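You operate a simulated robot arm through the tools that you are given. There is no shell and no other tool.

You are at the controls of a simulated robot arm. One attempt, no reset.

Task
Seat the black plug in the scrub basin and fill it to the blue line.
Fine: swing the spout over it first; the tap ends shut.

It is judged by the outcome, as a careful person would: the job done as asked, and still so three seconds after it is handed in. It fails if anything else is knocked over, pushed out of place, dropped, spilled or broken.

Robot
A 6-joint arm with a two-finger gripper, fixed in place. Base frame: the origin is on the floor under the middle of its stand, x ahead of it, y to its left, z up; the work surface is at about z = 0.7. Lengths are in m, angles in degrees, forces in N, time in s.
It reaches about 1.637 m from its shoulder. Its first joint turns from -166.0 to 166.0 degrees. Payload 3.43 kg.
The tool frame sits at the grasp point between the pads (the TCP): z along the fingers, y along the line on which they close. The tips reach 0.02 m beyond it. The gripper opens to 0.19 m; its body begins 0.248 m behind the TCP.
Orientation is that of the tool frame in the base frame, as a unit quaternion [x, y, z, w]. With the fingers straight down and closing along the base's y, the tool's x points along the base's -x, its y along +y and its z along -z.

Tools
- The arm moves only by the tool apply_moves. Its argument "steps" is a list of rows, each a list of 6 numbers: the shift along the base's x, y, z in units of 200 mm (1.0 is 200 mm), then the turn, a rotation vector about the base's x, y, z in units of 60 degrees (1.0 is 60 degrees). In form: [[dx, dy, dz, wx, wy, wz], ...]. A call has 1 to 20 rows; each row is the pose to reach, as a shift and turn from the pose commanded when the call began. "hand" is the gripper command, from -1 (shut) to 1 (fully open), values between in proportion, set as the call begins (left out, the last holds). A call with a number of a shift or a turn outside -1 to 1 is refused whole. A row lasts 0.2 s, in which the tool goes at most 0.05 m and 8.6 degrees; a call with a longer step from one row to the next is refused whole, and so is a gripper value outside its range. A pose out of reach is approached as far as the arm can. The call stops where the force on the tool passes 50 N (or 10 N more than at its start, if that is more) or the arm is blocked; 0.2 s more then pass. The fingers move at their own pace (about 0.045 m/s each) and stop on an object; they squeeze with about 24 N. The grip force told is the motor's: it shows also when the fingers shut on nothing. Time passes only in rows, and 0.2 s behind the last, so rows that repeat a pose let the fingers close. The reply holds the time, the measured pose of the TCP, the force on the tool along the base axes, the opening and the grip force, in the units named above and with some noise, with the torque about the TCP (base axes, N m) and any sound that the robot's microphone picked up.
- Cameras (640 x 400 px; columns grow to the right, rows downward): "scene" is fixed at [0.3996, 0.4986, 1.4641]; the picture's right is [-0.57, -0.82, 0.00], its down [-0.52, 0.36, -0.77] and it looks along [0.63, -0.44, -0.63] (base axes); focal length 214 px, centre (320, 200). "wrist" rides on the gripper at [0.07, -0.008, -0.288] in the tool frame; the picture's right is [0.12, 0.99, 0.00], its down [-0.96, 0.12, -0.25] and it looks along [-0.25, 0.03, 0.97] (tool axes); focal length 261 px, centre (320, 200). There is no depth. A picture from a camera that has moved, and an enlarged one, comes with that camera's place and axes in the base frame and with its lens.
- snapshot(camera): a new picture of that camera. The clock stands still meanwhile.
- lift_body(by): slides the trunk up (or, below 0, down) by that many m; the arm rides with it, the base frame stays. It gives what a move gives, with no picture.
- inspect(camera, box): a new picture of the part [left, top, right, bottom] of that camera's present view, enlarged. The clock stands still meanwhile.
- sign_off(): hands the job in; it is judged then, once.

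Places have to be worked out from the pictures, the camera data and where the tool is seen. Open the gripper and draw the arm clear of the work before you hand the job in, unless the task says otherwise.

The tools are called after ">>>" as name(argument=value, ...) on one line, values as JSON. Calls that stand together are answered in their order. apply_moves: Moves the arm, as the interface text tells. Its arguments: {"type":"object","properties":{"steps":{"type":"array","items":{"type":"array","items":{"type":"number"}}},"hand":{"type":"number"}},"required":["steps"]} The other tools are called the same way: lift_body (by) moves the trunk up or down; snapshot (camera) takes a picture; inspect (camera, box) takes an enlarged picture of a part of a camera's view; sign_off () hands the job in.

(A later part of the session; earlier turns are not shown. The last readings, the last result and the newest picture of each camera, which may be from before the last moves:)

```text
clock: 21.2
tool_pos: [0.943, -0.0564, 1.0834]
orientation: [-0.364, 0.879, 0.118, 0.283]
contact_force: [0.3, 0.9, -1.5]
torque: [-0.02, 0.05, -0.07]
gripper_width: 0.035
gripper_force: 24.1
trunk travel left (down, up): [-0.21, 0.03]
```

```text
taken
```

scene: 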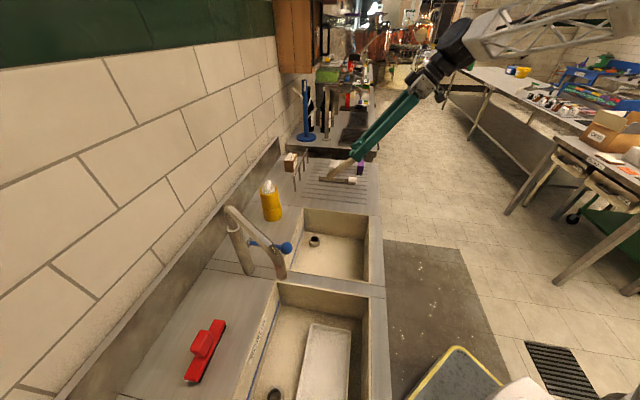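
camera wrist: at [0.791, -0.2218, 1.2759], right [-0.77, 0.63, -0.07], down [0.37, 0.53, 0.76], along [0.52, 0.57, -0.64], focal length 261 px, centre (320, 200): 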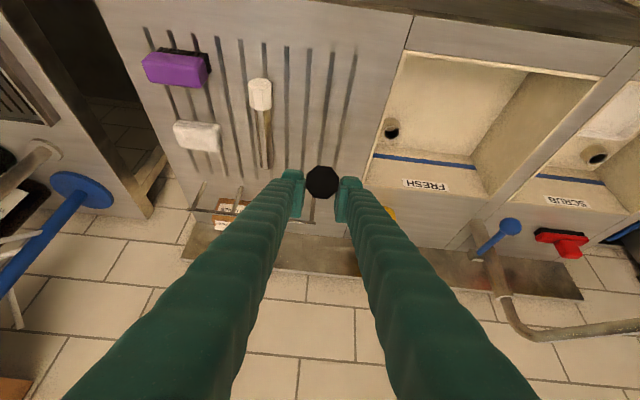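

The plug is held steady and unmoved in the grip. I'll continue pitching until it hangs vertical, raising slightly.

>>> apply_moves(steps=[[-0.05, 0.03, 0.05, -0.09, 0.09, 0], [-0.1, 0.06, 0.1, -0.18, 0.18, 0], [-0.15, 0.09, 0.15, -0.27, 0.27, 0], [-0.2, 0.12, 0.2, -0.36, 0.36, 0], [-0.25, 0.15, 0.2, -0.45, 0.45, 0], [-0.3, 0.2, 0.2, -0.53, 0.53, 0], [-0.3, 0.2, 0.2, -0.561, 0.561, 0], [-0.3, 0.2, 0.2, -0.561, 0.561, 0]], hand=-1)

>>> snapshot(camera="wrist")

>>> snapshot(camera="scene")

```text
clock: 23.0
tool_pos: [0.8837, -0.0146, 1.1231]
orientation: [-0.38, 0.919, -0.037, -0.097]
contact_force: [-0.2, -0.8, -1.2]
torque: [0.0, -0.01, -0.02]
gripper_width: 0.0348
gripper_force: 23.9
trunk travel left (down, up): [-0.21, 0.03]
```

```text
taken
camera wrist: at [0.8837, -0.0291, 1.4199], right [-0.78, 0.62, 0.03], down [0.62, 0.78, 0.05], along [0.01, 0.05, -1.0], focal length 261 px, centre (320, 200)
```

wrist: 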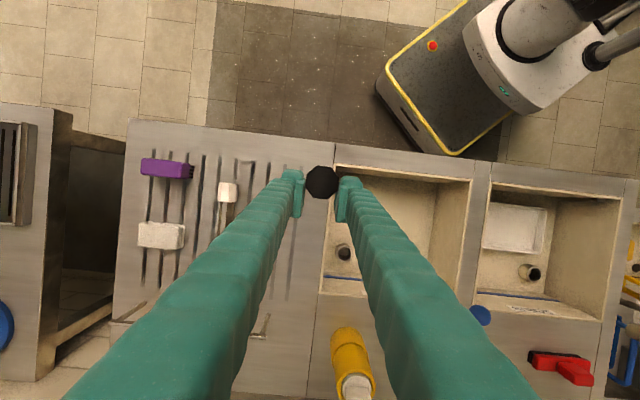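

```text
taken
```

scene: 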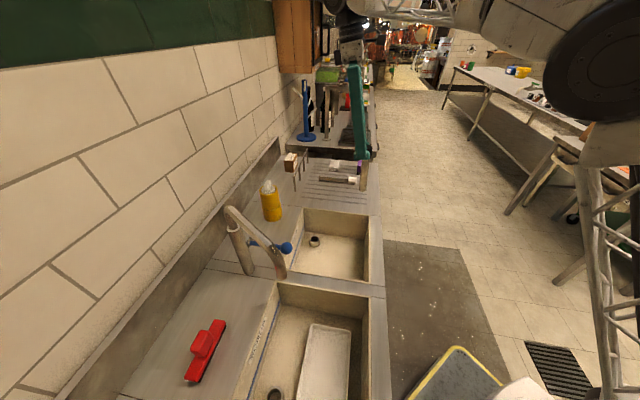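

The plug hangs vertically. I'll travel along the front of the bench toward scrub while turning the hand about the vertical, so its slight lean ends up toward me and away from the basin's back wall and the spout.

>>> apply_moves(steps=[[-0.12, 0.08, 0, 0, 0, -0.125], [-0.25, 0.16, 0, 0, 0, -0.25], [-0.37, 0.24, 0, 0, 0, -0.375], [-0.5, 0.32, 0, 0, 0, -0.5], [-0.62, 0.4, 0, 0, 0, -0.625], [-0.75, 0.48, 0, 0, 0, -0.75], [-0.87, 0.56, 0, 0, 0, -0.875], [-0.99, 0.64, 0, 0, 0, -1.0], [-0.99, 0.64, 0, 0, 0, -1.0]], hand=-1)

>>> snapshot(camera="scene")

```text
clock: 25.0
tool_pos: [0.6871, 0.1107, 1.1251]
orientation: [0.131, 0.986, 0.016, -0.101]
contact_force: [-0.4, 0.3, -1.4]
torque: [0.03, -0.05, 0.01]
gripper_width: 0.0347
gripper_force: 23.8
trunk travel left (down, up): [-0.21, 0.03]
```

```text
taken
```

scene: 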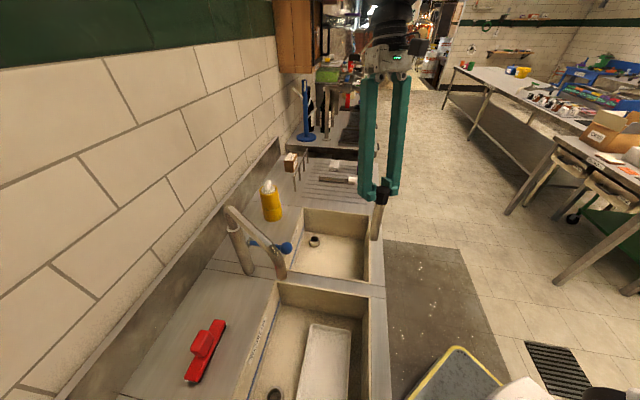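

The travel is going smoothly with the plug held vertical. Continuing with another 60° of yaw and 20 cm along the bench.

>>> apply_moves(steps=[[-0.09, 0.09, 0, 0, 0, -0.125], [-0.18, 0.18, 0, 0, 0, -0.25], [-0.27, 0.27, 0, 0, 0, -0.375], [-0.36, 0.36, 0, 0, 0, -0.5], [-0.45, 0.45, 0, 0, 0, -0.625], [-0.54, 0.54, 0, 0, 0, -0.75], [-0.63, 0.63, 0, 0, 0, -0.875], [-0.71, 0.71, 0, 0, 0, -1.0], [-0.71, 0.71, 0, 0, 0, -1.0]], hand=-1)

>>> snapshot(camera="scene")

```text
clock: 27.0
tool_pos: [0.5432, 0.2559, 1.1227]
orientation: [0.606, 0.789, 0.064, -0.079]
contact_force: [0.6, -0.1, 0.1]
torque: [0.03, -0.02, -0.02]
gripper_width: 0.0348
gripper_force: 23.7
trunk travel left (down, up): [-0.21, 0.03]
```

```text
taken
```

scene: 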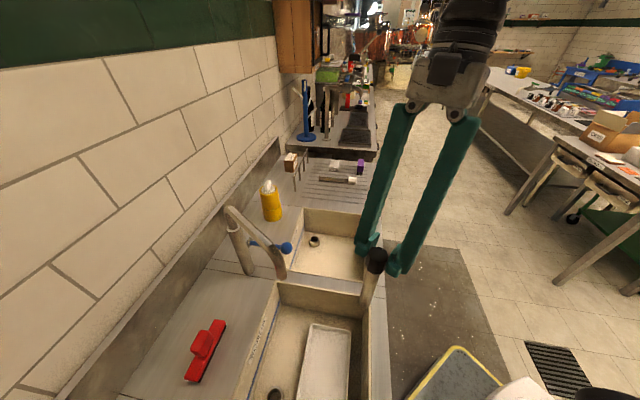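

One more 60° of yaw brings the lean directly toward me; I'm shifting along to the drain's position on the bench axis.

>>> apply_moves(steps=[[-0.08, 0.08, 0, 0, 0, -0.125], [-0.17, 0.17, 0, 0, 0, -0.25], [-0.26, 0.26, 0, 0, 0, -0.375], [-0.35, 0.35, 0, 0, 0, -0.5], [-0.43, 0.43, 0, 0, 0, -0.625], [-0.52, 0.52, 0, 0, 0, -0.75], [-0.6, 0.6, 0, 0, 0, -0.875], [-0.69, 0.69, 0, 0, 0, -1.0], [-0.69, 0.69, 0, 0, 0, -1.0]], hand=-1)

>>> snapshot(camera="scene")

>>> snapshot(camera="wrist")

```text
clock: 29.0
tool_pos: [0.4382, 0.3537, 1.1165]
orientation: [0.911, 0.398, 0.09, -0.058]
contact_force: [-0.4, -0.7, -0.9]
torque: [-0.05, 0.01, 0.02]
gripper_width: 0.0348
gripper_force: 24.0
out of reach, approached as far as the arm can: row 8, 9
trunk travel left (down, up): [-0.21, 0.03]
```

```text
taken
```

scene: 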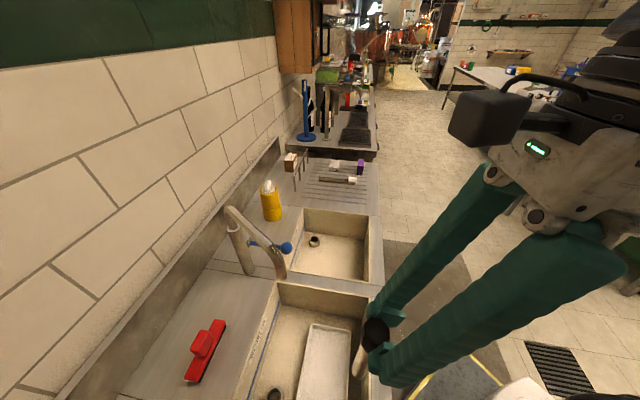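

```text
taken
camera wrist: at [0.4456, 0.3599, 1.4127], right [0.81, -0.59, -0.01], down [-0.59, -0.81, 0.04], along [-0.03, -0.03, -1.0], focal length 261 px, centre (320, 200)
```

wrist: 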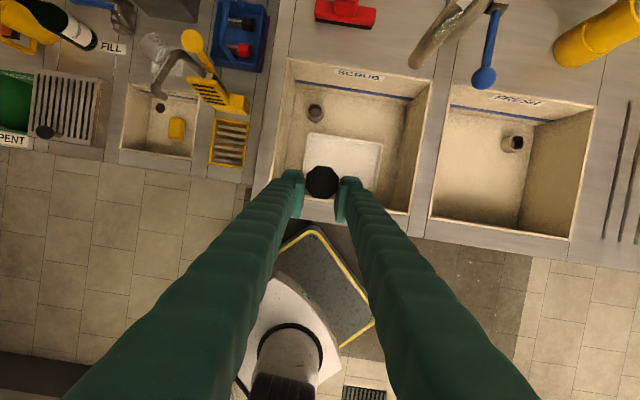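

I reached (0.438, 0.354, 1.117) with the yaw essentially done; that last pose was at a reach limit, and the next move goes outward. The wrist camera now looks straight over the scrub basin, so I'm enlarging the drain and tray.

>>> inspect(camera="wrist", box=[260, 50, 440, 230])

>>> inspect(camera="wrist", box=[290, 85, 350, 135])

```text
2.22 times, centred on (350, 140) of wrist
camera zoom: at [0.4456, 0.3599, 1.4127], right [0.81, -0.59, -0.01], down [-0.59, -0.81, 0.04], along [-0.03, -0.03, -1.0], focal length 579 px, centre (253, 333)
```

zoom: 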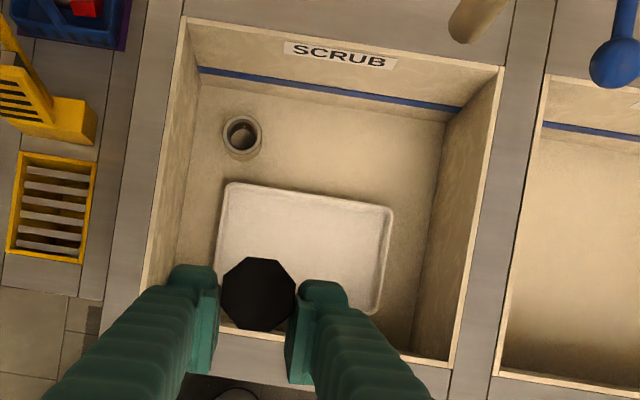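

```text
8.00 times, centred on (320, 110) of wrist
camera zoom: at [0.4456, 0.3599, 1.4127], right [0.81, -0.59, -0.01], down [-0.59, -0.81, 0.04], along [-0.03, -0.03, -1.0], focal length 2085 px, centre (320, 920)
```

zoom: 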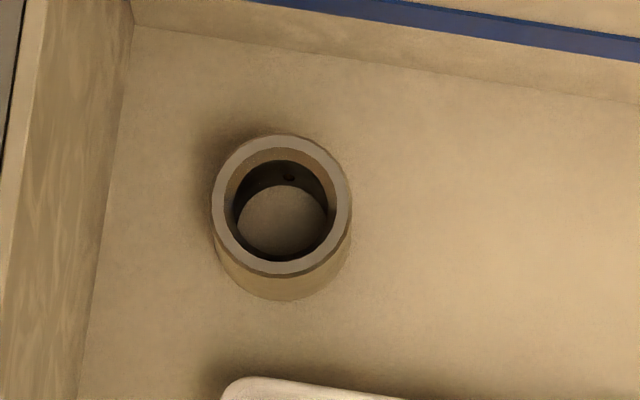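

The collar's bore (~33 mm) is comfortably wider than the steel shank (~26 mm), so the shank goes into the collar with the head on top. I'm checking how vertical the plug hangs in the scene view.

>>> inspect(camera="scene", box=[320, 280, 440, 400])

```text
3.33 times, centred on (380, 340) of scene
camera zoom: at [0.3996, 0.4986, 1.4641], right [-0.57, -0.82, 0.0], down [-0.52, 0.36, -0.77], along [0.63, -0.44, -0.63], focal length 715 px, centre (120, -267)
```

zoom: 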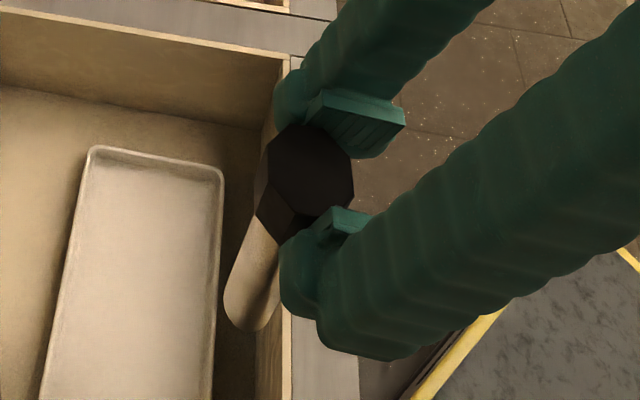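

The head position matches my estimate, but the plug's tail leans about 3° because that last pose was clipped. I'll correct the tilt and move outward to hover over the drain at about (0.5505, 0.5365), staying high.

>>> apply_moves(steps=[[0.05, 0.1, 0, -0.025, 0.0015, 0], [0.13, 0.24, 0, -0.0512, 0.003, 0], [0.22, 0.38, 0, -0.0512, 0.003, 0], [0.3, 0.52, 0, -0.0512, 0.003, 0], [0.39, 0.66, 0, -0.0512, 0.003, 0], [0.46, 0.78, -0.05, -0.0512, 0.003, 0], [0.507, 0.855, -0.08, -0.0512, 0.003, 0], [0.507, 0.855, -0.08, -0.0512, 0.003, 0]], hand=-1)

>>> snapshot(camera="scene")

>>> snapshot(camera="wrist")

```text
clock: 30.8
tool_pos: [0.5686, 0.4984, 1.0985]
orientation: [0.904, 0.418, 0.072, -0.048]
contact_force: [0.1, 0.6, -1.9]
torque: [-0.09, 0.02, -0.01]
gripper_width: 0.0348
gripper_force: 23.7
out of reach, approached as far as the arm can: row 1, 2, 3, 4, 5, 6, 7, 8
trunk travel left (down, up): [-0.21, 0.03]
```

```text
taken
```

scene: 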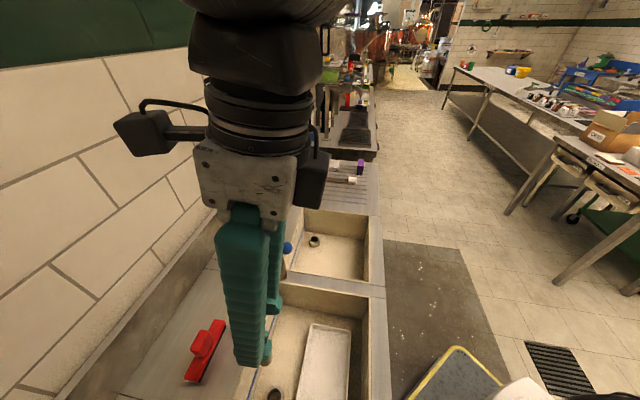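

```text
taken
camera wrist: at [0.5814, 0.5133, 1.3949], right [0.83, -0.55, -0.01], down [-0.55, -0.83, 0.07], along [-0.05, -0.06, -1.0], focal length 261 px, centre (320, 200)
```

wrist: 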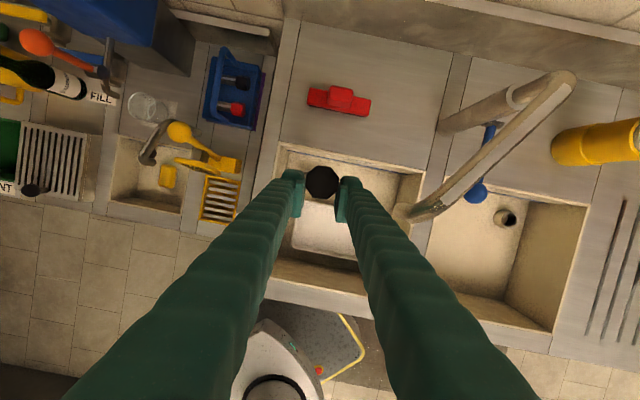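

The arm hit a wrist-roll limit (yaw about 8° relative to the base joint), so it stopped short. I'll back the yaw off by 12°, which is still a good lean direction, correct the small tilt, and recentre over the drain.

>>> apply_moves(steps=[[0, 0, 0, -0.008, -0.009, 0.08], [0, 0, 0, -0.017, -0.019, 0.2], [-0.05, 0.05, 0, -0.017, -0.019, 0.2], [-0.09, 0.085, -0.05, -0.017, -0.019, 0.2], [-0.129, 0.12, -0.15, -0.017, -0.019, 0.2], [-0.129, 0.12, -0.15, -0.017, -0.019, 0.2]], hand=-1)

>>> snapshot(camera="scene")

>>> snapshot(camera="wrist")

```text
clock: 32.2
tool_pos: [0.5423, 0.522, 1.0696]
orientation: [0.855, 0.512, 0.072, -0.045]
contact_force: [0.3, -0.8, -0.9]
torque: [-0.02, 0.0, -0.01]
gripper_width: 0.0346
gripper_force: 23.8
trunk travel left (down, up): [-0.21, 0.03]
```

```text
taken
```

scene: 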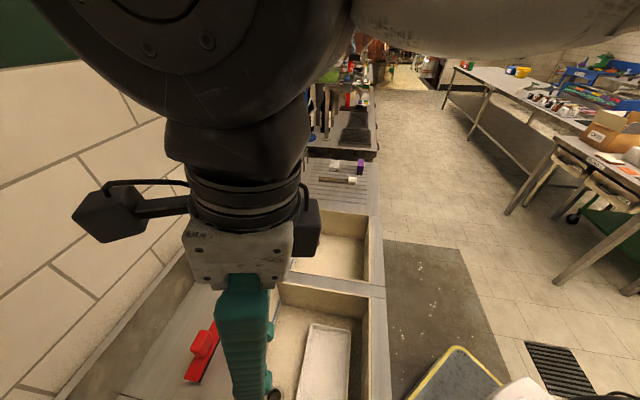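

```text
taken
camera wrist: at [0.545, 0.5442, 1.3658], right [0.93, -0.37, 0.02], down [-0.37, -0.93, 0.08], along [-0.01, -0.08, -1.0], focal length 261 px, centre (320, 200)
```

wrist: 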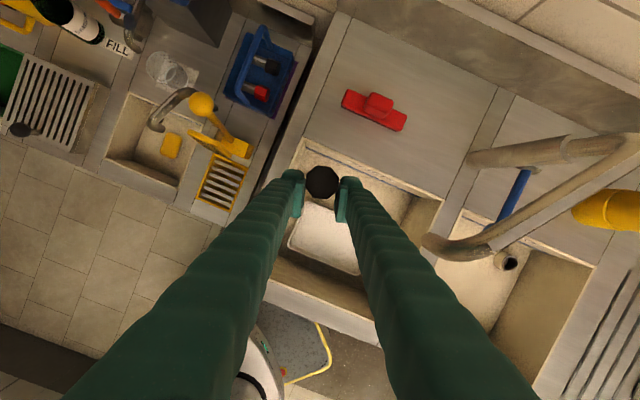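

The plug hangs vertical, with its axis at about (0.550, 0.536). The head hides the drain from this camera, so I'll shift 7 cm toward the front and down a little to get a closer fix on the collar.

>>> apply_moves(steps=[[-0.12, -0.12, 0, 0, 0, 0], [-0.25, -0.25, -0.1, 0, 0, 0], [-0.25, -0.25, -0.3, 0, 0, 0], [-0.25, -0.25, -0.5, 0, 0, 0], [-0.25, -0.25, -0.5, 0, 0, 0]], hand=-1)

>>> snapshot(camera="wrist")

>>> inspect(camera="wrist", box=[270, 100, 390, 210])

>>> snapshot(camera="scene")

```text
clock: 33.4
tool_pos: [0.4909, 0.4706, 0.9703]
orientation: [0.855, 0.512, 0.073, -0.045]
contact_force: [0.6, -0.5, -1.0]
torque: [-0.03, -0.01, -0.02]
gripper_width: 0.0347
gripper_force: 24.5
trunk travel left (down, up): [-0.21, 0.03]
```

```text
taken
camera wrist: at [0.4939, 0.4939, 1.2652], right [0.93, -0.37, 0.02], down [-0.37, -0.93, 0.08], along [-0.01, -0.08, -1.0], focal length 261 px, centre (320, 200)
```

wrist: 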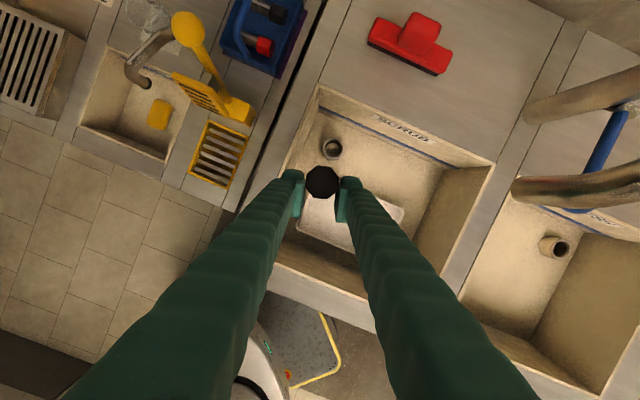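

```text
3.64 times, centred on (330, 155) of wrist
camera zoom: at [0.4939, 0.4939, 1.2652], right [0.93, -0.37, 0.02], down [-0.37, -0.93, 0.08], along [-0.01, -0.08, -1.0], focal length 948 px, centre (284, 364)
```

zoom: 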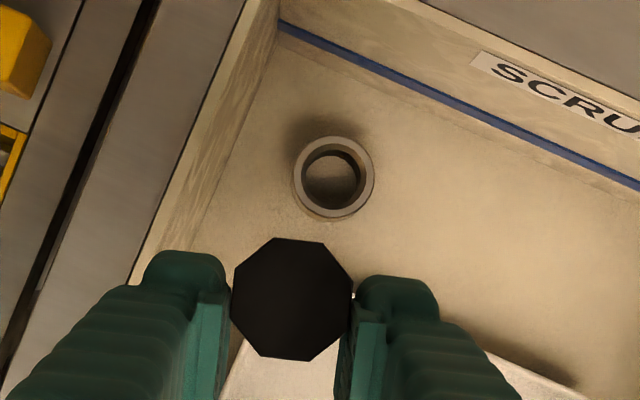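

```text
taken
```

scene: 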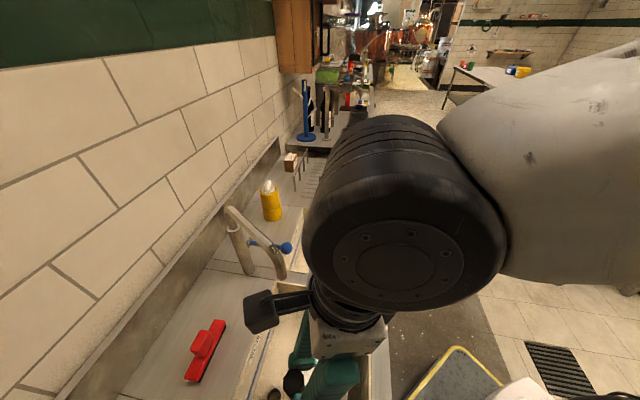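

This closer fix agrees: the collar top is at about (0.551, 0.537, 0.726), a shift of (+52.7, +49.2) mm from here. I'll move over it and lower until the tail is just above the collar.

>>> apply_moves(steps=[[0.09, 0.08, 0, 0, 0, 0], [0.18, 0.165, 0, 0, 0, 0], [0.2635, 0.246, 0, 0, 0, 0], [0.2635, 0.246, 0, 0, 0, 0], [0.2635, 0.246, -0.1, 0, 0, 0], [0.2635, 0.246, -0.2, 0, 0, 0], [0.2635, 0.246, -0.26, 0, 0, 0], [0.2635, 0.246, -0.26, 0, 0, 0]], hand=-1)

>>> snapshot(camera="wrist")

>>> snapshot(camera="scene")

```text
clock: 35.2
tool_pos: [0.545, 0.5212, 0.9193]
orientation: [0.855, 0.512, 0.073, -0.044]
contact_force: [-0.6, 0.5, -2.1]
torque: [0.02, 0.01, -0.02]
gripper_width: 0.0349
gripper_force: 24.0
trunk travel left (down, up): [-0.21, 0.03]
```

```text
taken
camera wrist: at [0.5482, 0.5431, 1.2139], right [0.93, -0.37, 0.02], down [-0.37, -0.93, 0.08], along [-0.01, -0.08, -1.0], focal length 261 px, centre (320, 200)
```

wrist: 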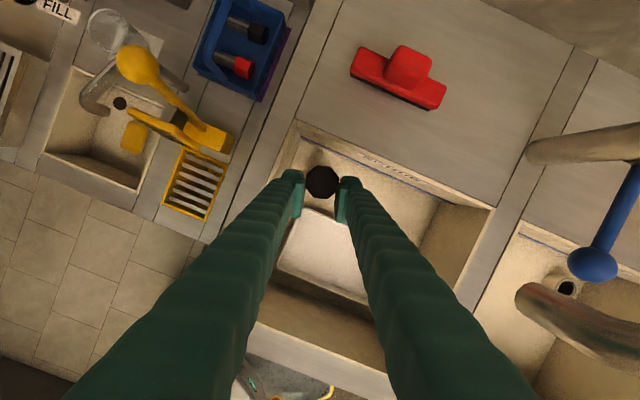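

```text
taken
```

scene: 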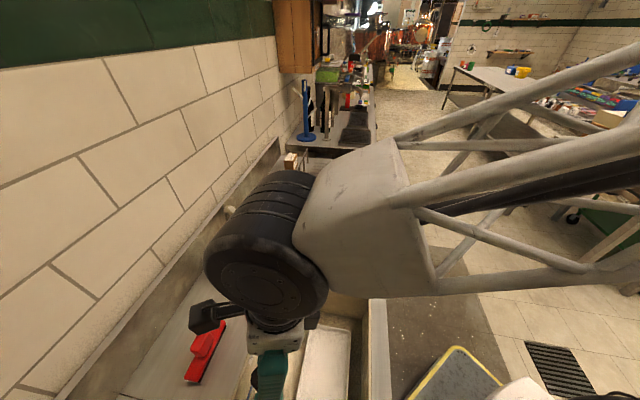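

The offset is within about 1.5 mm of the collar axis. I'll descend slowly and watch the force for entry or contact.

>>> apply_moves(steps=[[-0.0075, 0, -0.04, 0, 0, 0], [-0.0075, 0, -0.08, 0, 0, 0], [-0.0075, 0, -0.12, 0, 0, 0], [-0.0075, 0, -0.15, 0, 0, 0], [-0.0075, 0, -0.15, 0, 0, 0]], hand=-1)

>>> inspect(camera="scene", box=[220, 300, 360, 400])

```text
clock: 36.4
tool_pos: [0.5434, 0.5203, 0.8894]
orientation: [0.855, 0.512, 0.073, -0.045]
contact_force: [0.3, 0.9, -1.3]
torque: [0.13, -0.09, -0.02]
gripper_width: 0.0349
gripper_force: 24.0
trunk travel left (down, up): [-0.21, 0.03]
```

```text
4.00 times, centred on (290, 350) of scene
camera zoom: at [0.3996, 0.4986, 1.4641], right [-0.57, -0.82, 0.0], down [-0.52, 0.36, -0.77], along [0.63, -0.44, -0.63], focal length 858 px, centre (440, -400)
```

zoom: 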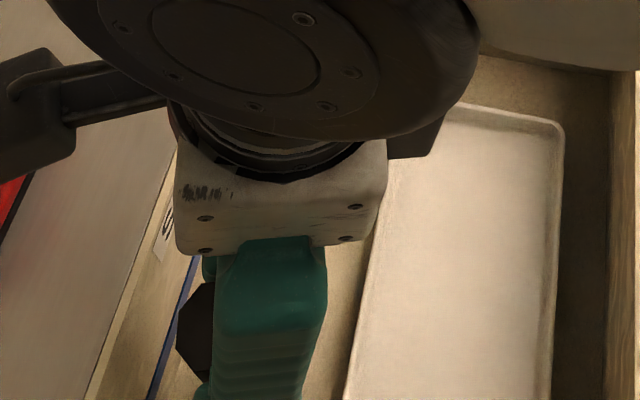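

The tail should now be about 12 mm below the collar rim with almost no vertical force, only slight torque, so it has likely entered. Continuing down slowly.

>>> apply_moves(steps=[[0, 0, -0.03, 0, 0, 0], [0, 0, -0.06, 0, 0, 0], [0, 0, -0.09, 0, 0, 0], [0, 0, -0.12, 0, 0, 0], [0, 0, -0.12, 0, 0, 0]], hand=-1)

```text
clock: 37.6
tool_pos: [0.5422, 0.5197, 0.8692]
orientation: [0.855, 0.512, 0.074, -0.046]
contact_force: [-1.4, -1.2, 39.9]
torque: [0.46, -0.24, -0.01]
gripper_width: 0.0351
gripper_force: 24.4
trunk travel left (down, up): [-0.21, 0.03]
```

The force rose to 40 N at z=0.869, where the tail should be at about z≈0.694. That matches the collar's bottom as seen earlier (~34 mm deep), so the plug has bottomed out. I'll relieve the push before opening.

>>> apply_moves(steps=[[0, 0, 0.01, 0, 0, 0], [0, 0, 0.02, 0, 0, 0], [0, 0, 0.02, 0, 0, 0]], hand=-1)

>>> snapshot(camera="wrist")

>>> inspect(camera="wrist", box=[260, 130, 420, 230])

```text
clock: 38.4
tool_pos: [0.5427, 0.52, 0.8682]
orientation: [0.855, 0.512, 0.072, -0.044]
contact_force: [-0.1, 1.0, 9.8]
torque: [0.24, -0.08, 0.0]
gripper_width: 0.0346
gripper_force: 24.4
trunk travel left (down, up): [-0.21, 0.03]
```

```text
taken
camera wrist: at [0.5454, 0.542, 1.1641], right [0.93, -0.37, 0.02], down [-0.37, -0.93, 0.08], along [-0.01, -0.08, -1.0], focal length 261 px, centre (320, 200)
```

wrist: 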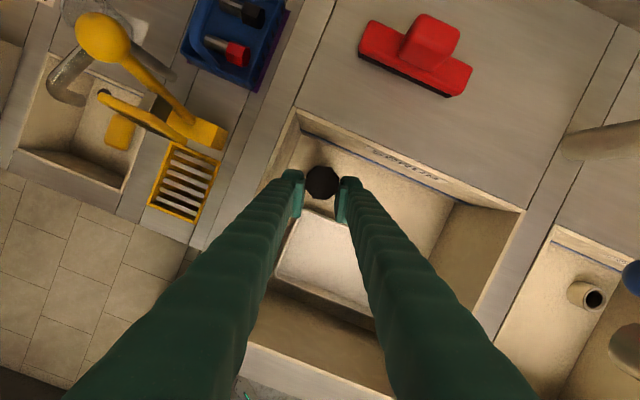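

```text
4.00 times, centred on (340, 180) of wrist
camera zoom: at [0.5454, 0.542, 1.1641], right [0.93, -0.37, 0.02], down [-0.37, -0.93, 0.08], along [-0.01, -0.08, -1.0], focal length 1043 px, centre (240, 280)
```

zoom: 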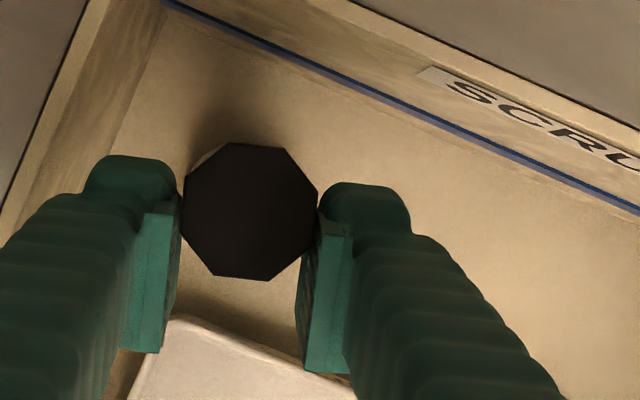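

The push is down to about 10 N and the head sits centred over the collar. I'll open the fingers slightly to release and see whether the plug stays put.

>>> apply_moves(steps=[[0, 0, 0.008, 0, 0, 0], [0, 0, 0.008, 0, 0, 0], [0, 0, 0.008, 0, 0, 0], [0, 0, 0.008, 0, 0, 0]], hand=-0.42)

>>> inspect(camera="wrist", box=[260, 130, 420, 230])

```text
clock: 39.4
tool_pos: [0.5425, 0.5208, 0.8713]
orientation: [0.855, 0.512, 0.073, -0.046]
contact_force: [-0.4, 0.1, -0.3]
torque: [0.02, -0.02, -0.01]
gripper_width: 0.0549
gripper_force: 0.1
trunk travel left (down, up): [-0.21, 0.03]
```

```text
4.00 times, centred on (340, 180) of wrist
camera zoom: at [0.546, 0.5423, 1.1665], right [0.93, -0.37, 0.02], down [-0.37, -0.93, 0.08], along [-0.01, -0.08, -1.0], focal length 1043 px, centre (240, 280)
```

zoom: 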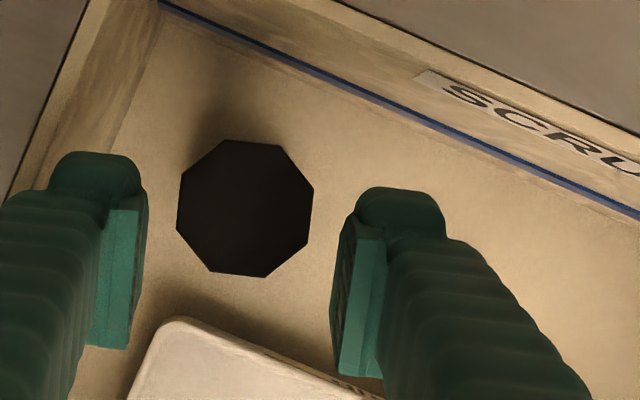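

The plug stands on its own in the collar, unchanged after release. I'll withdraw straight up and then look at it from the side.

>>> apply_moves(steps=[[0, 0, 0.08, 0, 0, 0], [0, 0, 0.2, 0, 0, 0], [0, 0, 0.4, 0, 0, 0], [0, 0, 0.6, 0, 0, 0], [-0.1, -0.1, 0.75, 0, 0, 0], [-0.25, -0.25, 0.85, 0, 0, 0], [-0.4, -0.4, 0.9, 0, 0, 0], [-0.4, -0.4, 0.9, 0, 0, 0]], hand=-0.42)

>>> snapshot(camera="wrist")

>>> snapshot(camera="scene")

```text
clock: 41.2
tool_pos: [0.4616, 0.4406, 1.0528]
orientation: [0.855, 0.512, 0.073, -0.045]
contact_force: [0.6, -0.2, 0.3]
torque: [0.07, -0.02, -0.02]
gripper_width: 0.0548
gripper_force: 0.1
trunk travel left (down, up): [-0.21, 0.03]
```

```text
taken
camera wrist: at [0.4649, 0.462, 1.3486], right [0.93, -0.37, 0.02], down [-0.37, -0.93, 0.08], along [-0.01, -0.08, -1.0], focal length 261 px, centre (320, 200)
```

wrist: 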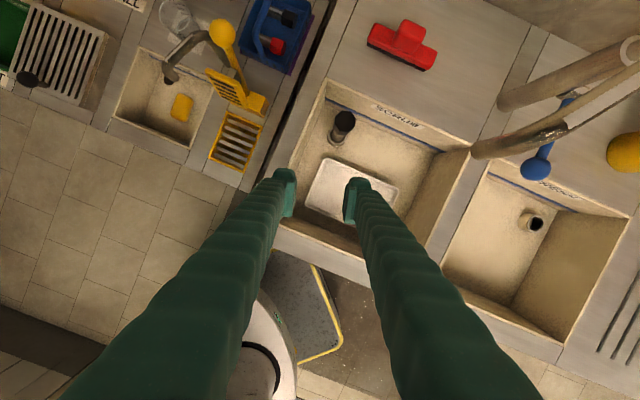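

```text
taken
```

scene: 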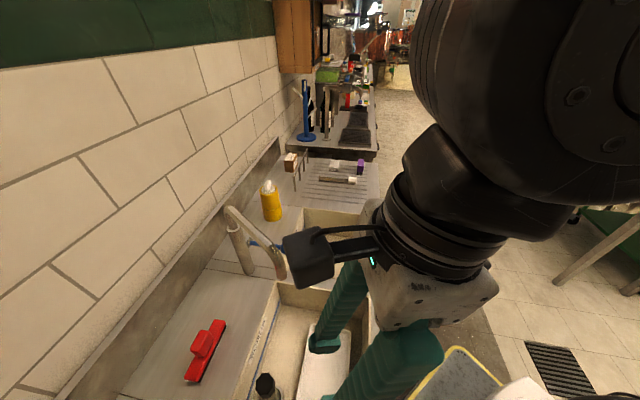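

The plug is standing in the collar. I'm enlarging both views to confirm it's upright and fully in.

>>> inspect(camera="wrist", box=[300, 80, 400, 170])

>>> inspect(camera="scene", box=[220, 330, 340, 400])

```text
4.44 times, centred on (350, 125) of wrist
camera zoom: at [0.4649, 0.462, 1.3486], right [0.93, -0.37, 0.02], down [-0.37, -0.93, 0.08], along [-0.01, -0.08, -1.0], focal length 1158 px, centre (187, 533)
```

zoom: 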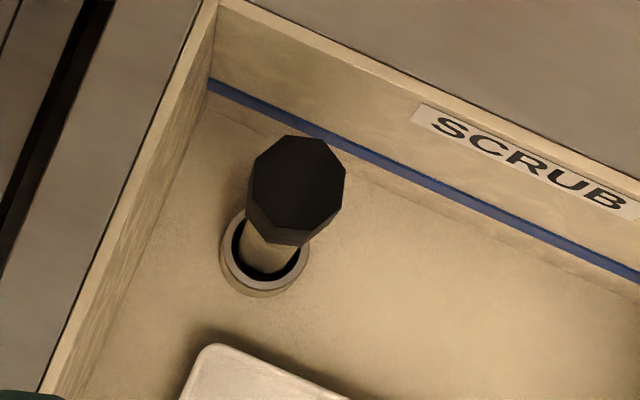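

```text
5.33 times, centred on (280, 365) of scene
camera zoom: at [0.3996, 0.4986, 1.4641], right [-0.57, -0.82, 0.0], down [-0.52, 0.36, -0.77], along [0.63, -0.44, -0.63], focal length 1144 px, centre (533, -680)
```

zoom: 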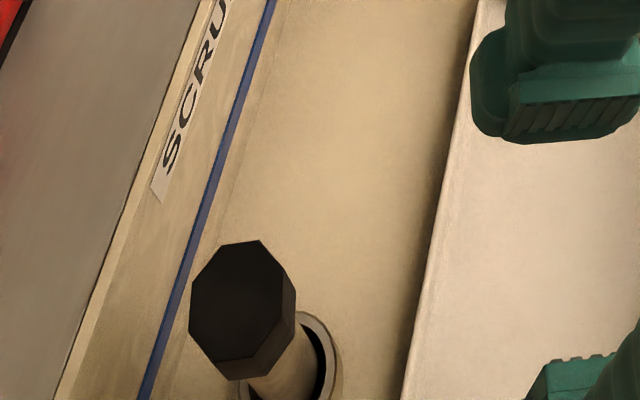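

The plug is upright in the collar, and the blue line works out at about z≈0.737 (roughly 4 cm of depth). Next is the lever: I'll travel along the front, clear of the spout tip, and square up the gripper to straddle the ball.

>>> apply_moves(steps=[[0.05, -0.05, 0.15, 0, 0, 0], [0.2, -0.17, 0.3, 0, 0, -0.1], [0.35, -0.31, 0.4, 0, 0, -0.2], [0.5, -0.45, 0.4, 0, 0, -0.28], [0.65, -0.58, 0.4, 0, 0, -0.28], [0.8, -0.7, 0.4, 0, 0, -0.28], [0.95, -0.82, 0.4, 0, 0, -0.28], [0.95, -0.82, 0.4, 0, 0, -0.28]], hand=-0.3)

>>> snapshot(camera="wrist")

>>> snapshot(camera="scene")

```text
clock: 43.0
tool_pos: [0.6516, 0.2793, 1.1311]
orientation: [0.92, 0.382, 0.08, -0.033]
contact_force: [0.4, 0.0, 0.4]
torque: [-0.02, -0.03, -0.01]
gripper_width: 0.0664
gripper_force: 0.1
trunk travel left (down, up): [-0.21, 0.03]
```

```text
taken
camera wrist: at [0.6617, 0.2991, 1.4255], right [0.78, -0.62, 0.02], down [-0.62, -0.78, 0.08], along [-0.04, -0.07, -1.0], focal length 261 px, centre (320, 200)
```

wrist: 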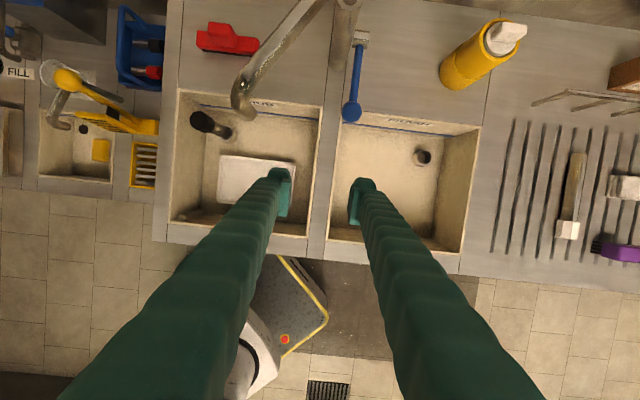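

```text
taken
```

scene: 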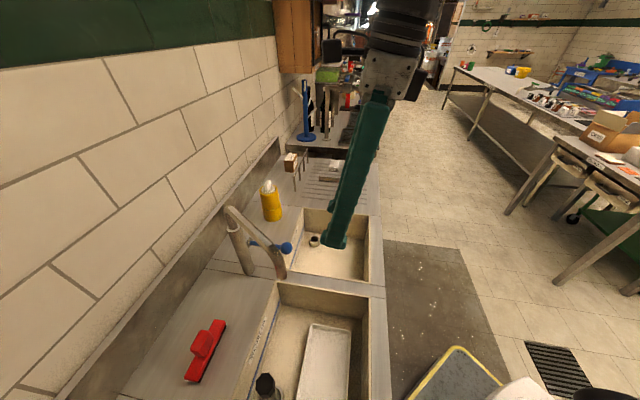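

The ball is at about (0.789, 0.352, 0.950). I'll bring the fingers, open 5.5 cm, in from the front to directly above it, staying on the far side of the spout.

>>> apply_moves(steps=[[0.084, -0.078, -0.1, 0, 0, 0], [0.168, -0.155, -0.25, 0, 0, 0], [0.309, -0.014, -0.33, 0, 0, 0], [0.45, 0.1275, -0.34, 0, 0, 0], [0.592, 0.2685, -0.34, 0, 0, 0], [0.6875, 0.364, -0.34, 0, 0, 0], [0.6875, 0.364, -0.34, 0, 0, 0]], hand=-0.42)

>>> snapshot(camera="wrist")

>>> snapshot(camera="scene")

```text
clock: 44.6
tool_pos: [0.795, 0.3493, 1.0628]
orientation: [0.921, 0.381, 0.078, -0.034]
contact_force: [0.1, 0.3, 0.9]
torque: [0.02, 0.06, -0.01]
gripper_width: 0.0552
gripper_force: 0.0
trunk travel left (down, up): [-0.21, 0.03]
```

```text
taken
camera wrist: at [0.8028, 0.3689, 1.3587], right [0.78, -0.62, 0.02], down [-0.62, -0.78, 0.08], along [-0.04, -0.07, -1.0], focal length 261 px, centre (320, 200)
```

wrist: 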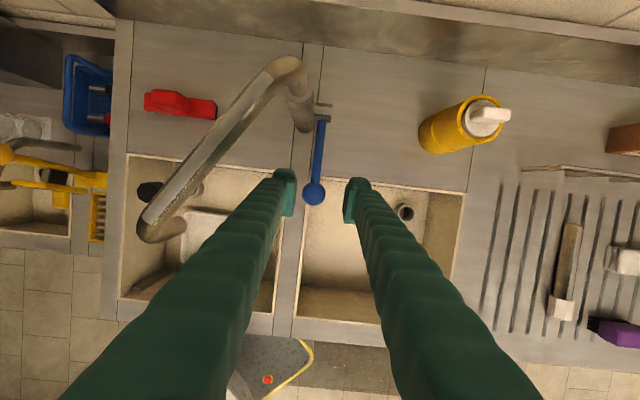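

```text
taken
```

scene: 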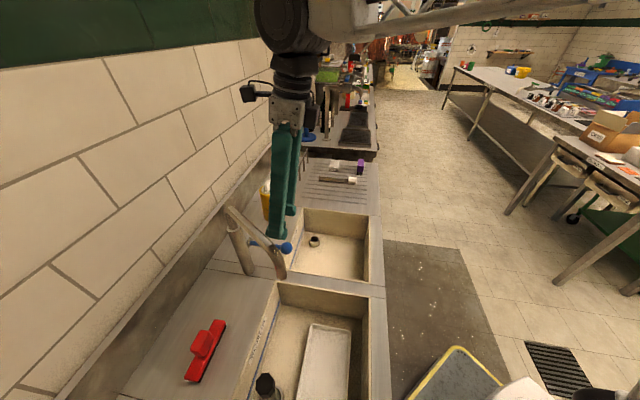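

The ball is 6–7 mm to one side of the grip centre. I'm shifting by that much and lowering so the pads straddle it, without closing yet.

>>> apply_moves(steps=[[-0.035, 0.009, -0.1, 0, 0, 0], [-0.035, 0.009, -0.22, 0, 0, 0], [-0.035, 0.009, -0.34, 0, 0, 0], [-0.035, 0.009, -0.46, 0, 0, 0], [-0.035, 0.009, -0.55, 0, 0, 0], [-0.035, 0.009, -0.55, 0, 0, 0]], hand=-0.42)

>>> inspect(camera="wrist", box=[240, 120, 420, 240])

>>> inspect(camera="scene", box=[210, 170, 350, 290])

```text
clock: 46.0
tool_pos: [0.7832, 0.3531, 0.9528]
orientation: [0.92, 0.381, 0.079, -0.034]
contact_force: [0.2, -0.5, -0.4]
torque: [-0.02, -0.01, 0.01]
gripper_width: 0.0551
gripper_force: 0.2
trunk travel left (down, up): [-0.21, 0.03]
```

```text
3.33 times, centred on (330, 180) of wrist
camera zoom: at [0.793, 0.3718, 1.2483], right [0.78, -0.62, 0.02], down [-0.62, -0.78, 0.08], along [-0.04, -0.07, -1.0], focal length 869 px, centre (287, 267)
```

zoom: 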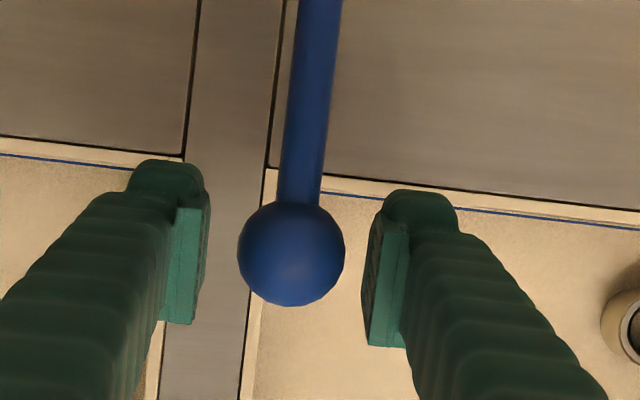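

```text
3.33 times, centred on (280, 230) of scene
camera zoom: at [0.3996, 0.4986, 1.4641], right [-0.57, -0.82, 0.0], down [-0.52, 0.36, -0.77], along [0.63, -0.44, -0.63], focal length 715 px, centre (453, 100)
```

zoom: 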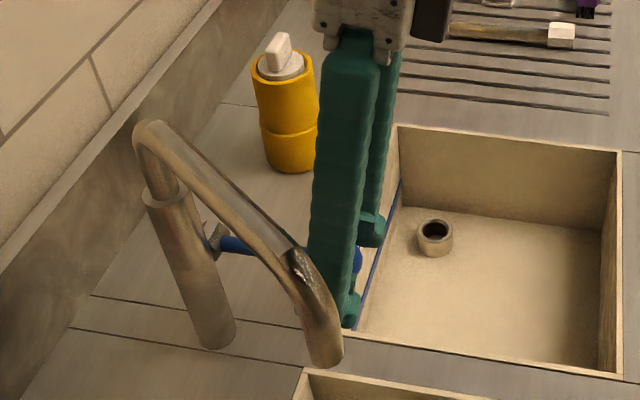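

The ball is centred between the pads at the right height. Closing on it now.

>>> apply_moves(steps=[[0, 0, 0, 0, 0, 0], [0, 0, 0, 0, 0, 0], [0, 0, 0, 0, 0, 0]], hand=-1)

```text
clock: 46.8
tool_pos: [0.7848, 0.3508, 0.9538]
orientation: [0.92, 0.381, 0.079, -0.033]
contact_force: [8.1, -4.1, -1.8]
torque: [-0.19, 0.02, 0.02]
gripper_width: 0.0313
gripper_force: 42.2
trunk travel left (down, up): [-0.21, 0.03]
```

The grip holds the ball with a small sideways load. I'll nudge to relieve it and test a 6 mm upward motion of the lever.

>>> apply_moves(steps=[[0.008, -0.008, 0, 0, 0, 0], [0.008, -0.008, 0.015, 0, 0, 0], [0.008, -0.008, 0.03, 0, 0, 0]], hand=-1)

```text
clock: 47.6
tool_pos: [0.7848, 0.3515, 0.9585]
orientation: [0.92, 0.382, 0.078, -0.034]
contact_force: [-9.5, 9.1, -12.4]
torque: [-0.89, 1.06, 0.06]
gripper_width: 0.0311
gripper_force: 44.9
trunk travel left (down, up): [-0.21, 0.03]
```

The lever resists upward by about 12 N after 5 mm. I'm checking whether it actually moved before trying further.

>>> inspect(camera="wrist", box=[240, 120, 420, 240])

>>> inspect(camera="scene", box=[210, 170, 350, 290])

```text
3.33 times, centred on (330, 180) of wrist
camera zoom: at [0.7944, 0.3707, 1.2541], right [0.79, -0.62, 0.02], down [-0.62, -0.78, 0.08], along [-0.04, -0.07, -1.0], focal length 869 px, centre (287, 267)
```

zoom: 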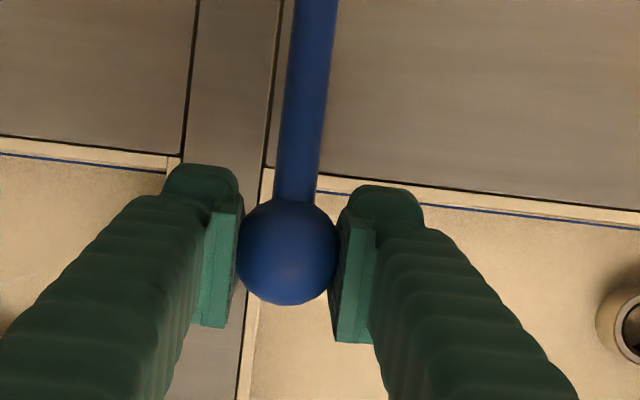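

```text
3.33 times, centred on (280, 230) of scene
camera zoom: at [0.3996, 0.4986, 1.4641], right [-0.57, -0.82, 0.0], down [-0.52, 0.36, -0.77], along [0.63, -0.44, -0.63], focal length 715 px, centre (453, 100)
```

zoom: 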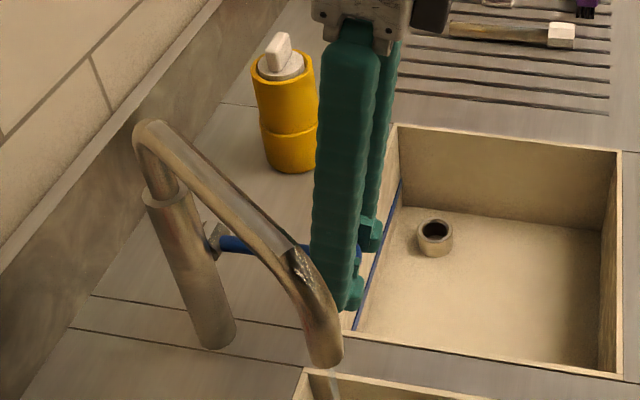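

There seems to be something below the spout tip now. I'm looking at the wider scene for water.

>>> snapshot(camera="scene")

>>> inspect(camera="scene", box=[200, 250, 380, 400])

>>> snapshot(camera="wrist")

```text
taken
```

scene: 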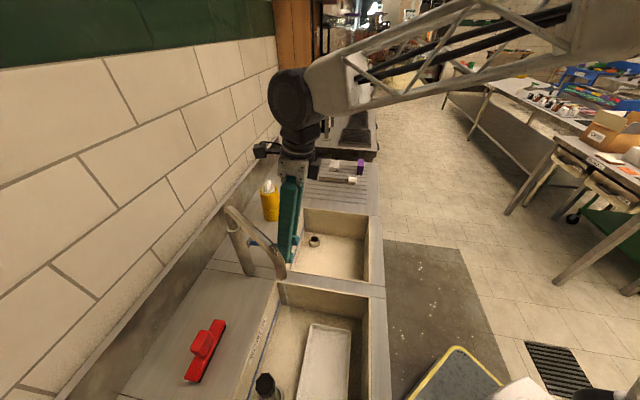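

```text
2.67 times, centred on (290, 325) of scene
camera zoom: at [0.3996, 0.4986, 1.4641], right [-0.57, -0.82, 0.0], down [-0.52, 0.36, -0.77], along [0.63, -0.44, -0.63], focal length 572 px, centre (400, -133)
```

zoom: 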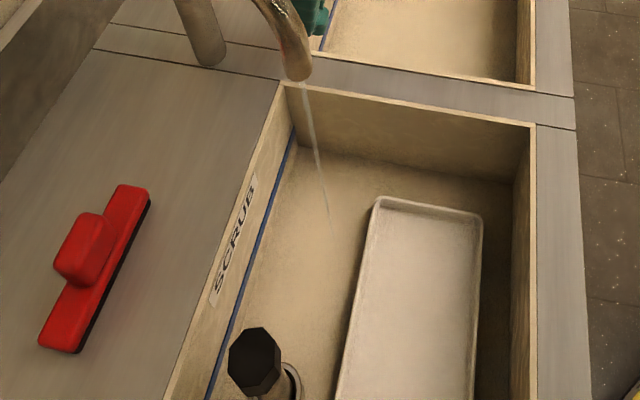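

```text
taken
camera wrist: at [0.7944, 0.3707, 1.2541], right [0.79, -0.62, 0.02], down [-0.62, -0.78, 0.08], along [-0.04, -0.07, -1.0], focal length 261 px, centre (320, 200)
```

wrist: 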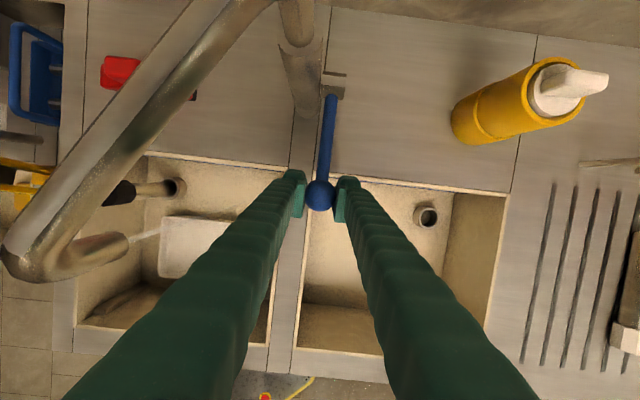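

A thin stream is now falling from the spout into the scrub basin, so lifting opens the tap. I'll lift a bit further along the lever's arc, ease the sideways load, and see how fast it fills.

>>> apply_moves(steps=[[-0.004, 0.005, 0.025, 0, 0, 0], [-0.002, 0.007, 0.05, 0, 0, 0], [0.001, 0.009, 0.075, 0, 0, 0], [0.001, 0.009, 0.075, 0, 0, 0]], hand=-1)

>>> inspect(camera="scene", box=[200, 250, 380, 400])

```text
clock: 48.6
tool_pos: [0.7863, 0.3508, 0.9745]
orientation: [0.92, 0.382, 0.078, -0.034]
contact_force: [-13.3, 6.1, -11.1]
torque: [-0.88, 0.95, 0.07]
gripper_width: 0.0311
gripper_force: 45.0
trunk travel left (down, up): [-0.21, 0.03]
```

```text
2.67 times, centred on (290, 325) of scene
camera zoom: at [0.3996, 0.4986, 1.4641], right [-0.57, -0.82, 0.0], down [-0.52, 0.36, -0.77], along [0.63, -0.44, -0.63], focal length 572 px, centre (400, -133)
```

zoom: 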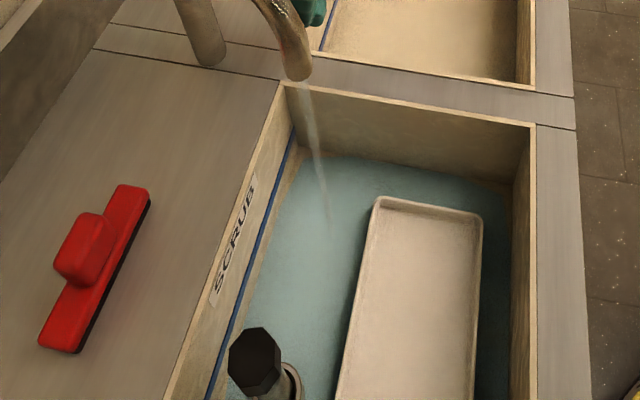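

Water is collecting in the basin, so the plug holds. I'm zooming on the back wall to compare the surface with the blue line.

>>> inspect(camera="scene", box=[260, 280, 340, 340])

>>> inspect(camera="scene", box=[230, 330, 310, 400])

```text
6.67 times, centred on (300, 310) of scene
camera zoom: at [0.3996, 0.4986, 1.4641], right [-0.57, -0.82, 0.0], down [-0.52, 0.36, -0.77], along [0.63, -0.44, -0.63], focal length 1430 px, centre (453, -533)
```

zoom: 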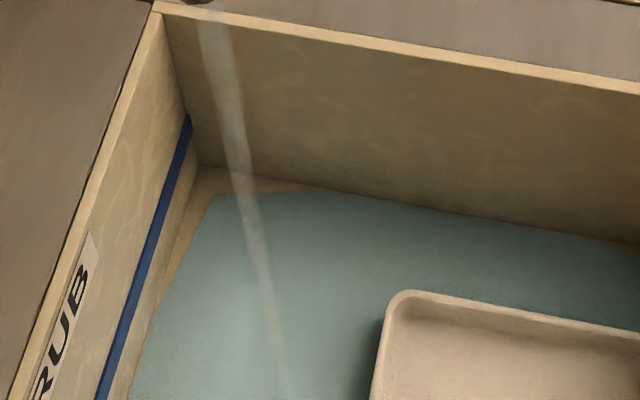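

```text
5.71 times, centred on (270, 365) of scene
camera zoom: at [0.3996, 0.4986, 1.4641], right [-0.57, -0.82, 0.0], down [-0.52, 0.36, -0.77], along [0.63, -0.44, -0.63], focal length 1226 px, centre (606, -743)
```

zoom: 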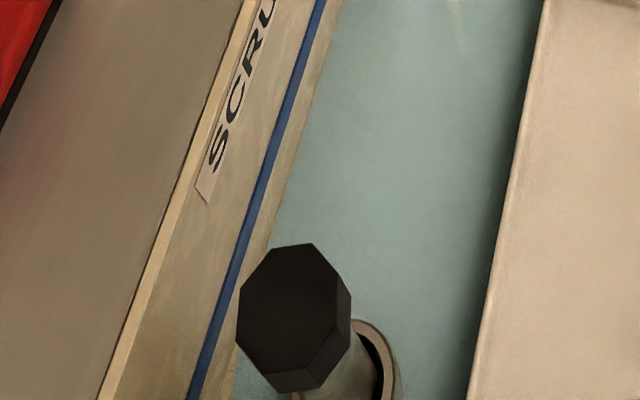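

Only a shallow film so far, well below the line. I'll hold this opening for about a second and measure the rise.

>>> apply_moves(steps=[[0.003, -0.001, 0, 0, 0, 0], [0.003, -0.001, 0, 0, 0, 0], [0.003, -0.001, 0, 0, 0, 0], [0.003, -0.001, 0, 0, 0, 0], [0.003, -0.001, 0, 0, 0, 0]], hand=-1)

>>> inspect(camera="scene", box=[260, 280, 340, 340])

>>> inspect(camera="scene", box=[200, 250, 380, 400])

```text
clock: 49.8
tool_pos: [0.7852, 0.3512, 0.9745]
orientation: [0.92, 0.382, 0.078, -0.033]
contact_force: [-18.2, 8.2, -2.5]
torque: [-0.09, 0.27, 0.04]
gripper_width: 0.0311
gripper_force: 44.9
trunk travel left (down, up): [-0.21, 0.03]
```

```text
6.67 times, centred on (300, 310) of scene
camera zoom: at [0.3996, 0.4986, 1.4641], right [-0.57, -0.82, 0.0], down [-0.52, 0.36, -0.77], along [0.63, -0.44, -0.63], focal length 1430 px, centre (453, -533)
```

zoom: 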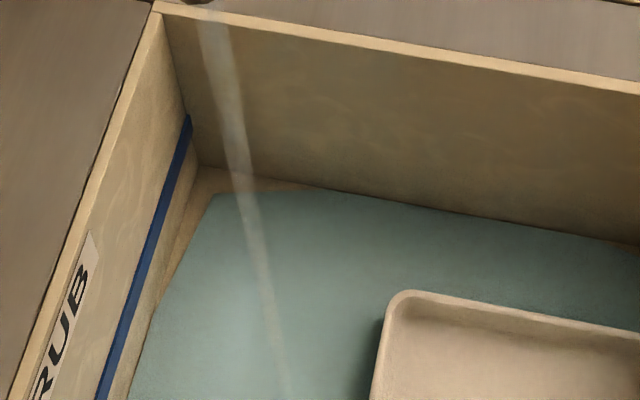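

```text
2.67 times, centred on (290, 325) of scene
camera zoom: at [0.3996, 0.4986, 1.4641], right [-0.57, -0.82, 0.0], down [-0.52, 0.36, -0.77], along [0.63, -0.44, -0.63], focal length 572 px, centre (400, -133)
```

zoom: 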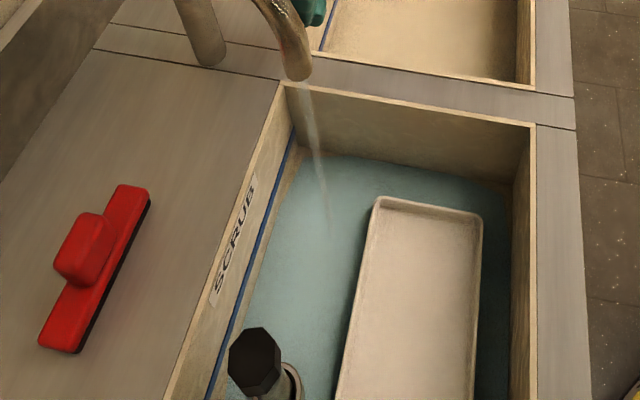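

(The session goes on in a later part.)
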